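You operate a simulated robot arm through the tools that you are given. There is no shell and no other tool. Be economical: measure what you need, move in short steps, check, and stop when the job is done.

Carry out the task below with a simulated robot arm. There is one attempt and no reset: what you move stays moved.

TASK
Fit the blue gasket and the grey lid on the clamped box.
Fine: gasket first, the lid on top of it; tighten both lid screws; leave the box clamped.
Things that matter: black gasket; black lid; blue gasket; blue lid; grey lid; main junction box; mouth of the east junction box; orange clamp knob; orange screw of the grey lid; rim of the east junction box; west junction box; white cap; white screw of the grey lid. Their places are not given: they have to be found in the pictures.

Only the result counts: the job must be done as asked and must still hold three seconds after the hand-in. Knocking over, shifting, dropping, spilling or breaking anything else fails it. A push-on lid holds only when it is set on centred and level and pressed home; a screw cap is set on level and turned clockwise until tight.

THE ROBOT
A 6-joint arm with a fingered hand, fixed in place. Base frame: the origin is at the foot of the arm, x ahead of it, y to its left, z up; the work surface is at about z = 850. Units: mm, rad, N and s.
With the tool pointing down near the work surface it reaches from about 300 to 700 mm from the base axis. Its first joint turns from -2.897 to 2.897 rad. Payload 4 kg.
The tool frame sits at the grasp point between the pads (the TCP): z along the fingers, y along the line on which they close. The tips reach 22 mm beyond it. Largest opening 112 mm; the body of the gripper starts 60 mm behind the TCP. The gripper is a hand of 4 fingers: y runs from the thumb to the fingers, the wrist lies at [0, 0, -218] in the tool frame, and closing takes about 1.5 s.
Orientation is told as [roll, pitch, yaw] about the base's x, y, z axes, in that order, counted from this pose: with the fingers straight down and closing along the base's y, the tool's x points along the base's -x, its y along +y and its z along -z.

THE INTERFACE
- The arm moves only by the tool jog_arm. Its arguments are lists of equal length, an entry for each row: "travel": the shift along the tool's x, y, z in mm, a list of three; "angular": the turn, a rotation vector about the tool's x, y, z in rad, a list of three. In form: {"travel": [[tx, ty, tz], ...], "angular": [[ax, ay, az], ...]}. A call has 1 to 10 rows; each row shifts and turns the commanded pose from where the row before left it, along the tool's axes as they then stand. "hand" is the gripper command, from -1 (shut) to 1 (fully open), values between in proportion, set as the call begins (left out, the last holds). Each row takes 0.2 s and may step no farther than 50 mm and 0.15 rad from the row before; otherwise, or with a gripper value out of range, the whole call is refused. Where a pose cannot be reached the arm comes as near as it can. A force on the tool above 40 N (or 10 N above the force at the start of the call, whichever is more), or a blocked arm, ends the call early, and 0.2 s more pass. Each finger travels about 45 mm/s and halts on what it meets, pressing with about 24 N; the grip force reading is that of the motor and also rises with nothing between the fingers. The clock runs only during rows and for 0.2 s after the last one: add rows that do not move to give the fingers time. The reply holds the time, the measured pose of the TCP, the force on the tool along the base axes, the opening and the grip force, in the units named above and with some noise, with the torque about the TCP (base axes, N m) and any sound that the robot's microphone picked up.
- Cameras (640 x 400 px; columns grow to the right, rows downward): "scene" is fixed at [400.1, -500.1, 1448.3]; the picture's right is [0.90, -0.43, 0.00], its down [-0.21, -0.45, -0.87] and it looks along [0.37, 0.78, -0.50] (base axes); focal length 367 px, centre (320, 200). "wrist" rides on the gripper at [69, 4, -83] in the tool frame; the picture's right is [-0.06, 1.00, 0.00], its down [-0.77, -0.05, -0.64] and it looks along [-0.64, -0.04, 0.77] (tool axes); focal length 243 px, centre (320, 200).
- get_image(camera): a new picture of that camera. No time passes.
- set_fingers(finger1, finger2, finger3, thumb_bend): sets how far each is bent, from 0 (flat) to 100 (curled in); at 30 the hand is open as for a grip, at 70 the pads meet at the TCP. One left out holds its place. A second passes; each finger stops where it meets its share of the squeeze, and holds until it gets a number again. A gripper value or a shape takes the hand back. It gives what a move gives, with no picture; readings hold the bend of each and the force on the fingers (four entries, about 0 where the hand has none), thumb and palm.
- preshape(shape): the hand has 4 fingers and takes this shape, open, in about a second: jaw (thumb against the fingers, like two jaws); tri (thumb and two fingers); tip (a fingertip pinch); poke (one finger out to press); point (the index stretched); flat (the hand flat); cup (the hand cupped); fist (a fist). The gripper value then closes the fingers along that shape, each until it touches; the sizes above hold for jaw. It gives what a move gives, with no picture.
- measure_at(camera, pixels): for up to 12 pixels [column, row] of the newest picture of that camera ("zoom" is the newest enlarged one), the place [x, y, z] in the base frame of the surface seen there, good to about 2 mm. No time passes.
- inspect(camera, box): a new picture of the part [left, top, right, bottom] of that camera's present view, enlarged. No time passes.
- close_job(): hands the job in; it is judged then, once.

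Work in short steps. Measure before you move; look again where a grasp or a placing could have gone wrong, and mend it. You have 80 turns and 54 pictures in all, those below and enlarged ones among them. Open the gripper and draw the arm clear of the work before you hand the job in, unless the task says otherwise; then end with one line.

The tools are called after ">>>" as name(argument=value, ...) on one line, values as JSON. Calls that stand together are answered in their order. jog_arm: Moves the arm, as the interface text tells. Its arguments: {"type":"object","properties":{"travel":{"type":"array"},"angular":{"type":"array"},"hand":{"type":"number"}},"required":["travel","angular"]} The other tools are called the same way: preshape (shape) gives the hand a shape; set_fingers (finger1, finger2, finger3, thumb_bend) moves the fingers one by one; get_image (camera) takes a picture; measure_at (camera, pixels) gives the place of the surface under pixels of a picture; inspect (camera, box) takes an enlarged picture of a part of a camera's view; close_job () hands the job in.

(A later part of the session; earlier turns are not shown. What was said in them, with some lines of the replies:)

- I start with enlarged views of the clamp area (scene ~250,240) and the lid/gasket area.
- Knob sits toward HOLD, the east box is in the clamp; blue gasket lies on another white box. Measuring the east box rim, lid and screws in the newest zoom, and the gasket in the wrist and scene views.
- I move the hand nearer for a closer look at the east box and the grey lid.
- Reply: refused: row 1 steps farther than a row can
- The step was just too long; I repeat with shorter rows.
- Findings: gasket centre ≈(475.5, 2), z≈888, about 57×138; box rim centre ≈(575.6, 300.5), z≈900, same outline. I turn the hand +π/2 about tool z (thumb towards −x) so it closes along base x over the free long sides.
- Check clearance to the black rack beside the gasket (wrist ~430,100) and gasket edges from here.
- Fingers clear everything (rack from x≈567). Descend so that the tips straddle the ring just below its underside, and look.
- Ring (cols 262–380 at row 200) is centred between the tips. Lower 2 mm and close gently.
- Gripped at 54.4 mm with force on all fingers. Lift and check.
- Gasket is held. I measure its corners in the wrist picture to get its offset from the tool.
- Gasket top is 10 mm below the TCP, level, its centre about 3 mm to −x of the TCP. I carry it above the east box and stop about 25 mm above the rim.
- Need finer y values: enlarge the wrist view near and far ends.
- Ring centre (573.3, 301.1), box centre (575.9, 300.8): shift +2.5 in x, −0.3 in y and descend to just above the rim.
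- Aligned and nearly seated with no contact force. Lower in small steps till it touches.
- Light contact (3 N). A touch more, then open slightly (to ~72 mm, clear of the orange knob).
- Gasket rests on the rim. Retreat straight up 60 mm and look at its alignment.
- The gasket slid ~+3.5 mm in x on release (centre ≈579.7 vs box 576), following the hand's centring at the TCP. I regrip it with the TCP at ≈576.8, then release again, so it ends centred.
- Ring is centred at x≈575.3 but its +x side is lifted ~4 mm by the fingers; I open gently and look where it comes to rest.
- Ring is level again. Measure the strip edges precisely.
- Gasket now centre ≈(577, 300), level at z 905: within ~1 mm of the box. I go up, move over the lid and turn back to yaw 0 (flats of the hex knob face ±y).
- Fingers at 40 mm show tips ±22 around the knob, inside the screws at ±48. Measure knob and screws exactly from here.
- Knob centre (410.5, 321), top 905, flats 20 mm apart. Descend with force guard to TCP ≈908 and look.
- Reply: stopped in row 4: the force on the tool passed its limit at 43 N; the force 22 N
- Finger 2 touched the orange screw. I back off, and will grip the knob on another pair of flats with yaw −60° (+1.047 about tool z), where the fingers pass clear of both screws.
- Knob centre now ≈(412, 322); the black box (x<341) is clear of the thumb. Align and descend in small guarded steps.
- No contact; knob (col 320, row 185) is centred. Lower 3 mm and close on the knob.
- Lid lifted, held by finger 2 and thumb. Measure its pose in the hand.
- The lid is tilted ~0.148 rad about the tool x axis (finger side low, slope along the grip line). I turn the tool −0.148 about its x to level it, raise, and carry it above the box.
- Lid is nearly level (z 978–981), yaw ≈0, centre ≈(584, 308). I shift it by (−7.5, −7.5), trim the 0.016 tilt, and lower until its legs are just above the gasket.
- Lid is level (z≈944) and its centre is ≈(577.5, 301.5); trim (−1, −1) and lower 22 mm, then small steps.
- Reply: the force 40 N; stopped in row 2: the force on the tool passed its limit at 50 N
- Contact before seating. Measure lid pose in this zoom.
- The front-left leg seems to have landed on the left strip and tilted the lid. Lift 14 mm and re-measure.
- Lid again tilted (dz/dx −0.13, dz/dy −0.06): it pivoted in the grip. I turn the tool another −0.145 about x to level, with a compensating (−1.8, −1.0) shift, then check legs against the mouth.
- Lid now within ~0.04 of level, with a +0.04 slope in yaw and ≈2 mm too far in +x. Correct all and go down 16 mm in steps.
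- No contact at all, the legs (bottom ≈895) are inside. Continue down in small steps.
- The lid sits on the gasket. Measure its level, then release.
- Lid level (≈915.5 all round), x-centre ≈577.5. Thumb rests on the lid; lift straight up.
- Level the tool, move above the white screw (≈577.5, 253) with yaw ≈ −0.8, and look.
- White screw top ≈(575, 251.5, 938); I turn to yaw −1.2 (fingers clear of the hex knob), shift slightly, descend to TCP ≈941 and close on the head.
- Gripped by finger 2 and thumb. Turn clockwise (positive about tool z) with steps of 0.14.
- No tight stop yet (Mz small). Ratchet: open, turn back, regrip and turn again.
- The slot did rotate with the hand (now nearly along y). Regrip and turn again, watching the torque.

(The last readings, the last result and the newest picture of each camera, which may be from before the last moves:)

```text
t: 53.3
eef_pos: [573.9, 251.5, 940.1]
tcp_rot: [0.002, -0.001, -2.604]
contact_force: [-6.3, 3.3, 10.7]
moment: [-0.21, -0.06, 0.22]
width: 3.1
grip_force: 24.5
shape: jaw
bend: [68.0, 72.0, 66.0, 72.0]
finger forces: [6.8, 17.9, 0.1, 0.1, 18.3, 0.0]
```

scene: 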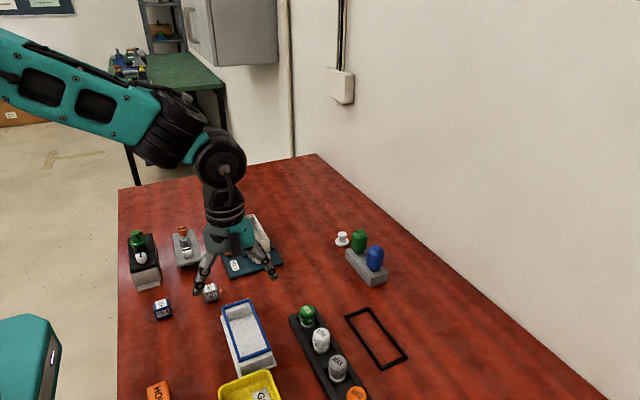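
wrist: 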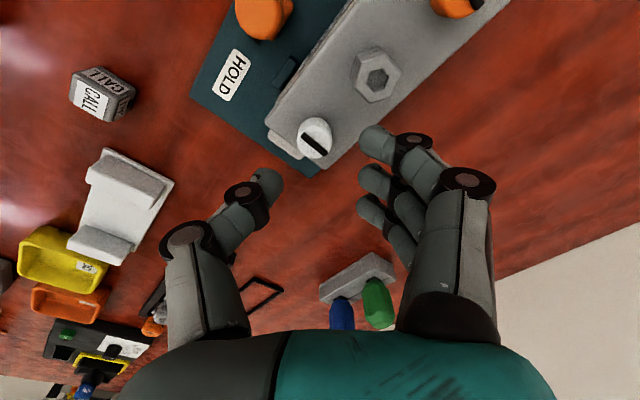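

Torque rose to ~0.25 N·m: white screw is tight. Open, lift, and go to the orange screw (≈576, 347.5), starting at yaw −0.54.

>>> jog_arm(travel=[[0, 0, 0], [0, 0, 0], [0, 0, 0], [0, 0, 0], [0, 0, -20], [0, 0, -30]], angular=[[0, 0, 0], [0, 0, 0], [0, 0, 0], [0, 0, 0], [0, 0, 0], [0, 0, 0]], hand=-0.35)

>>> jog_arm(travel=[[0, 0, 0], [0, 0, 0], [0, 0, 0], [0, 0, 0], [0, 0, 0], [0, 0, 0], [0, 0, 0], [0, 0, 0], [0, 0, 0], [0, 0, 0]], angular=[[0, 0, -0.1475], [0, 0, -0.1475], [0, 0, -0.1475], [0, 0, -0.1475], [0, 0, -0.1475], [0, 0, -0.1475], [0, 0, -0.1475], [0, 0, -0.1475], [0, 0, -0.1475], [0, 0, -0.1475]])

>>> jog_arm(travel=[[0, 0, 0], [0, 0, 0], [0, 0, 0], [0, 0, 0], [16.2, 27.6, 0], [16.2, 27.6, 0], [16.2, 27.6, 0]], angular=[[0, 0, -0.1475], [0, 0, -0.1475], [0, 0, -0.1475], [0, 0, -0.1475], [0, 0, 0], [0, 0, 0], [0, 0, 0]])

>>> get_image(camera="wrist")

```text
t: 54.7
eef_pos: [576.8, 252.8, 990.1]
tcp_rot: [0.001, -0.001, -2.602]
contact_force: [-0.2, 0.2, 0.0]
moment: [0.01, 0.02, 0.0]
width: 35.8
grip_force: 0.1
shape: jaw
bend: [74.0, 74.0, 73.0, 70.0]
finger forces: [0.0, 0.1, 0.1, 0.0, 0.0, 0.0]
```

```text
t: 56.9
eef_pos: [575.3, 253.1, 989.8]
tcp_rot: [-0.002, 0.0, -1.123]
contact_force: [0.0, 0.1, -0.1]
moment: [0.0, 0.0, -0.01]
width: 35.7
grip_force: 0.0
shape: jaw
bend: [74.0, 74.0, 73.0, 70.0]
finger forces: [0.0, 0.0, 0.1, 0.1, 0.2, 0.0]
```

```text
t: 58.5
eef_pos: [577.3, 348.0, 989.3]
tcp_rot: [0.001, -0.001, -0.536]
contact_force: [-0.2, -0.3, 0.7]
moment: [-0.01, 0.01, 0.01]
width: 35.8
grip_force: 0.1
shape: jaw
bend: [74.0, 74.0, 73.0, 70.0]
finger forces: [0.0, 0.0, 0.1, 0.1, 0.1, 0.1]
```

```text
2 pictures are left
```

wrist: 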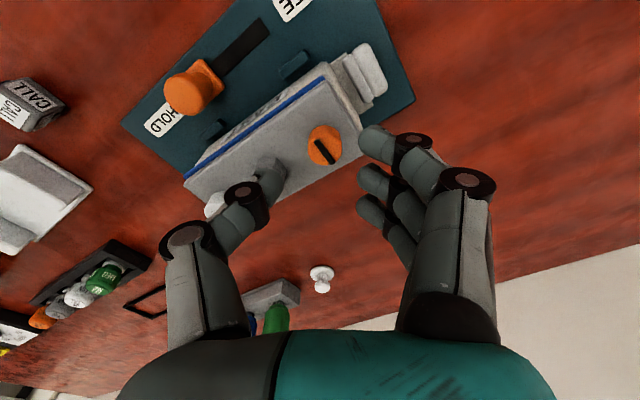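

>>> measure_at(camera="wrist", pixels=[[325, 150], [312, 148], [337, 145], [322, 130], [318, 137], [270, 165], [262, 172], [345, 110], [355, 140], [325, 162]])

```text
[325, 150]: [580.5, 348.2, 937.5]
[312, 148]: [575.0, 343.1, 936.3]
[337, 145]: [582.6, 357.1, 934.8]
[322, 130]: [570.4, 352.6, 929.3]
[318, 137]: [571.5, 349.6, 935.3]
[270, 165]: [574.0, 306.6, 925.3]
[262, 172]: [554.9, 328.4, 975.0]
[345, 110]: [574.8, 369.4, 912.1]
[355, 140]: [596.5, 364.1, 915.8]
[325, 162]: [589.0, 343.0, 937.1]
```

Orange screw top ≈(579, 348.5). Shift 2 mm in x, descend to TCP 940, close.

>>> jog_arm(travel=[[-1.7, 1.0, 0], [0, 0, 20], [0, 0, 20], [0, 0, 9]], angular=[[0, 0, 0], [0, 0, 0], [0, 0, 0], [0, 0, 0]])

>>> jog_arm(travel=[[0, 0, 0], [0, 0, 0], [0, 0, 0], [0, 0, 0], [0, 0, 0], [0, 0, 0]], angular=[[0, 0, 0], [0, 0, 0], [0, 0, 0], [0, 0, 0], [0, 0, 0], [0, 0, 0]], hand=-0.8)

>>> jog_arm(travel=[[0, 0, 0], [0, 0, 0], [0, 0, 0], [0, 0, 0], [0, 0, 0]], angular=[[0, 0, 0.14], [0, 0, 0.14], [0, 0, 0.14], [0, 0, 0.14], [0, 0, 0.14]])

>>> jog_arm(travel=[[0, 0, 0], [0, 0, 0], [0, 0, 0], [0, 0, 0], [0, 0, 0]], angular=[[0, 0, 0.14], [0, 0, 0.14], [0, 0, 0.14], [0, 0, 0.14], [0, 0, 0.14]])

```text
t: 59.5
eef_pos: [578.4, 347.9, 940.5]
tcp_rot: [-0.001, -0.002, -0.535]
contact_force: [-1.0, -0.5, -0.7]
moment: [0.04, 0.0, 0.03]
width: 35.9
grip_force: 0.0
shape: jaw
bend: [74.0, 74.0, 73.0, 70.0]
finger forces: [0.0, 0.1, 0.0, 0.0, 0.1, 0.1]
```

```text
t: 60.9
eef_pos: [578.4, 348.5, 939.8]
tcp_rot: [-0.002, -0.001, -0.535]
contact_force: [-1.7, -1.3, -0.2]
moment: [0.07, 0.0, -0.02]
width: 3.8
grip_force: 24.4
shape: jaw
bend: [66.0, 72.0, 70.0, 71.0]
finger forces: [0.1, 12.0, 6.7, 0.1, 19.4, 0.0]
```

```text
t: 62.1
eef_pos: [577.4, 347.0, 940.1]
tcp_rot: [0.002, -0.002, -1.239]
contact_force: [-2.1, 6.3, 1.7]
moment: [0.15, -0.01, 0.05]
width: 3.6
grip_force: 24.6
shape: jaw
bend: [66.0, 71.0, 71.0, 71.0]
finger forces: [0.0, 13.6, 4.6, 0.1, 18.7, 0.0]
```

```text
t: 63.3
eef_pos: [577.3, 349.9, 940.2]
tcp_rot: [0.006, 0.002, -1.936]
contact_force: [-0.5, 32.0, 4.4]
moment: [0.43, -0.1, 0.17]
width: 3.8
grip_force: 24.0
shape: jaw
bend: [66.0, 72.0, 72.0, 71.0]
finger forces: [0.0, 16.2, 0.2, 0.1, 25.8, 0.0]
```

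Lateral force has built up (32 N in y), so release, turn back and do a second pass.

>>> jog_arm(travel=[[0, 0, 0], [0, 0, 0], [0, 0, 0], [0, 0, 0]], angular=[[0, 0, 0], [0, 0, 0], [0, 0, 0], [0, 0, 0]], hand=-0.35)

>>> jog_arm(travel=[[0, 0, 0], [0, 0, 0], [0, 0, 0], [0, 0, 0], [0, 0, 0], [0, 0, 0], [0, 0, 0], [0, 0, 0], [0, 0, 0], [0, 0, 0]], angular=[[0, 0, -0.14], [0, 0, -0.14], [0, 0, -0.14], [0, 0, -0.14], [0, 0, -0.14], [0, 0, -0.14], [0, 0, -0.14], [0, 0, -0.14], [0, 0, -0.14], [0, 0, -0.14]])

>>> inspect(camera="wrist", box=[180, 60, 440, 260])

```text
t: 64.3
eef_pos: [578.7, 346.5, 940.8]
tcp_rot: [-0.001, -0.002, -1.939]
contact_force: [-0.3, 0.0, -0.4]
moment: [0.01, 0.0, -0.01]
width: 36.0
grip_force: 0.0
shape: jaw
bend: [74.0, 74.0, 73.0, 70.0]
finger forces: [0.1, 0.0, 0.1, 0.1, 0.0, 0.0]
```

```text
t: 66.5
eef_pos: [578.7, 346.6, 940.6]
tcp_rot: [0.0, -0.002, -0.535]
contact_force: [0.1, -0.2, 0.2]
moment: [0.03, -0.01, 0.01]
width: 36.0
grip_force: 0.0
shape: jaw
bend: [74.0, 74.0, 73.0, 70.0]
finger forces: [0.1, 0.0, 0.1, 0.1, 0.0, 0.0]
```

```text
2.00 times, centred on (310, 160) of wrist
```

zoom: 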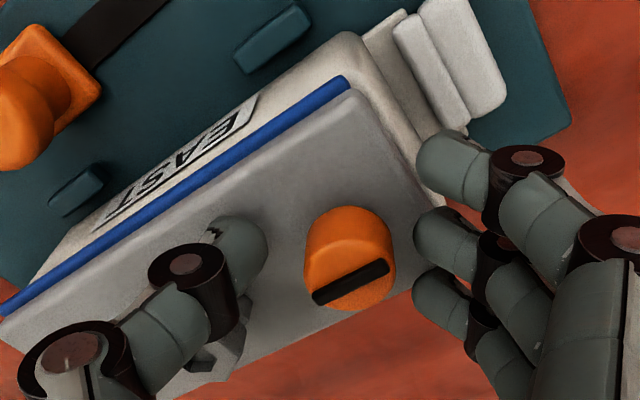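

The orange slot has rotated. I check the lid's far end against the box (seems the box end shows beyond), and the screw centre.

>>> measure_at(camera="zoom", pixels=[[352, 95], [345, 80], [352, 45], [385, 120], [405, 160], [365, 60], [400, 120], [350, 285], [320, 280], [385, 255], [350, 215], [300, 200]])

```text
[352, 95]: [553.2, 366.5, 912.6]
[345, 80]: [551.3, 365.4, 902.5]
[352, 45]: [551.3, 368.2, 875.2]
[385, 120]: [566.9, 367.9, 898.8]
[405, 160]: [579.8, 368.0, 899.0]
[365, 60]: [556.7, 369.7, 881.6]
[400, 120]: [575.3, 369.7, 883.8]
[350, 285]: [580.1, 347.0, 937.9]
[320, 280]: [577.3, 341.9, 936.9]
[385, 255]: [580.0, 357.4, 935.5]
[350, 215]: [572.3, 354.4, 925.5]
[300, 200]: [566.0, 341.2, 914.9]
```

Lid spans y≈232–367.5, centred on the box. Fine. Shift ~1.5 mm towards the screw centre, regrip, second turn.

>>> jog_arm(travel=[[-0.2, 1.5, 0], [0, 0, 0], [0, 0, 0], [0, 0, 0], [0, 0, 0], [0, 0, 0]], angular=[[0, 0, 0], [0, 0, 0], [0, 0, 0], [0, 0, 0], [0, 0, 0], [0, 0, 0]], hand=-0.8)

>>> jog_arm(travel=[[0, 0, 0], [0, 0, 0], [0, 0, 0], [0, 0, 0], [0, 0, 0]], angular=[[0, 0, 0.14], [0, 0, 0.14], [0, 0, 0.14], [0, 0, 0.14], [0, 0, 0.14]])

>>> jog_arm(travel=[[0, 0, 0], [0, 0, 0], [0, 0, 0], [0, 0, 0], [0, 0, 0]], angular=[[0, 0, 0.14], [0, 0, 0.14], [0, 0, 0.14], [0, 0, 0.14], [0, 0, 0.14]])

```text
t: 67.9
eef_pos: [579.2, 347.9, 939.9]
tcp_rot: [-0.003, -0.002, -0.535]
contact_force: [-2.2, -2.5, 0.2]
moment: [0.02, 0.05, -0.01]
width: 2.9
grip_force: 23.8
shape: jaw
bend: [66.0, 72.0, 67.0, 70.0]
finger forces: [0.1, 12.2, 4.0, 0.0, 18.7, 0.0]
```

```text
t: 69.1
eef_pos: [578.3, 349.3, 941.0]
tcp_rot: [0.003, -0.001, -1.236]
contact_force: [-6.6, 5.6, 2.2]
moment: [0.19, 0.05, 0.35]
width: 2.4
grip_force: 24.4
shape: jaw
bend: [66.0, 71.0, 69.0, 71.0]
finger forces: [0.0, 18.7, 1.8, 0.1, 16.7, 0.1]
```

```text
t: 70.3
eef_pos: [578.7, 349.6, 940.3]
tcp_rot: [-0.001, -0.004, -1.94]
contact_force: [-16.2, -4.2, 4.7]
moment: [-0.18, 0.09, 0.24]
width: 2.8
grip_force: 23.7
shape: jaw
bend: [68.0, 71.0, 69.0, 72.0]
finger forces: [9.1, 10.0, 0.1, 0.0, 25.7, 0.1]
```

Torque reached 0.35 N·m and slipped: orange screw tight. Open and draw up clear, then a last picture.

>>> jog_arm(travel=[[0, 0, 0], [0, 0, 0], [0, 0, 0], [0, 0, 0], [0, 0, -20], [0, 0, -40], [0, 0, -45], [0, -40, -20], [0, -45, 0], [0, -45, 0]], angular=[[0, 0, 0], [0, 0, 0], [0, 0, 0], [0, 0, 0], [0, 0, 0], [0, 0, 0], [0, 0, 0], [0, 0, 0], [0, 0, 0], [0, 0, 0]], hand=-0.3)

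>>> inspect(camera="scene", box=[205, 190, 305, 280])

>>> measure_at(camera="zoom", pixels=[[320, 130], [290, 200], [330, 200], [250, 90], [270, 110], [350, 210], [300, 170], [240, 110], [310, 220], [330, 240]])

```text
t: 72.5
eef_pos: [457.7, 396.1, 1065.1]
tcp_rot: [0.001, -0.003, -1.937]
contact_force: [0.2, -0.2, -0.1]
moment: [-0.02, 0.0, 0.0]
width: 38.6
grip_force: 0.0
shape: jaw
bend: [73.0, 74.0, 73.0, 70.0]
finger forces: [0.0, 0.0, 0.0, 0.0, 0.0, 0.0]
```

```text
4.44 times, centred on (255, 235) of scene
```

zoom: 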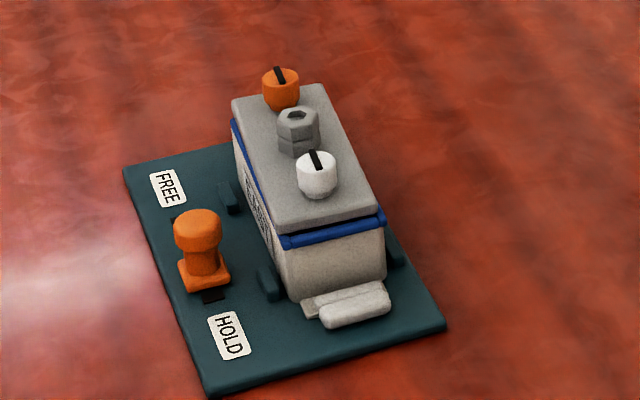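

```text
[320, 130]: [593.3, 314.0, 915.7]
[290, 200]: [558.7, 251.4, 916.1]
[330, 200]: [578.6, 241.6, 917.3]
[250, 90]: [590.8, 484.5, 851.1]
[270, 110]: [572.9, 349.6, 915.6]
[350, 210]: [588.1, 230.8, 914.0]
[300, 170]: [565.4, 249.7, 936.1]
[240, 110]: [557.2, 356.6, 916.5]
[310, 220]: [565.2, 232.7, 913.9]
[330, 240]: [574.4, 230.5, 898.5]
```

Both slots have turned to the same stop, about 90° round. The lid is level at z≈916 on the gasket, the knob is still at HOLD, and the arm is clear, so I hand in.

>>> close_job()

```text
The job is handed in.
```

The blue gasket and the grey lid are fitted on the clamped east box, with both lid screws turned clockwise until tight. The clamp knob is still at HOLD, and the job is handed in.
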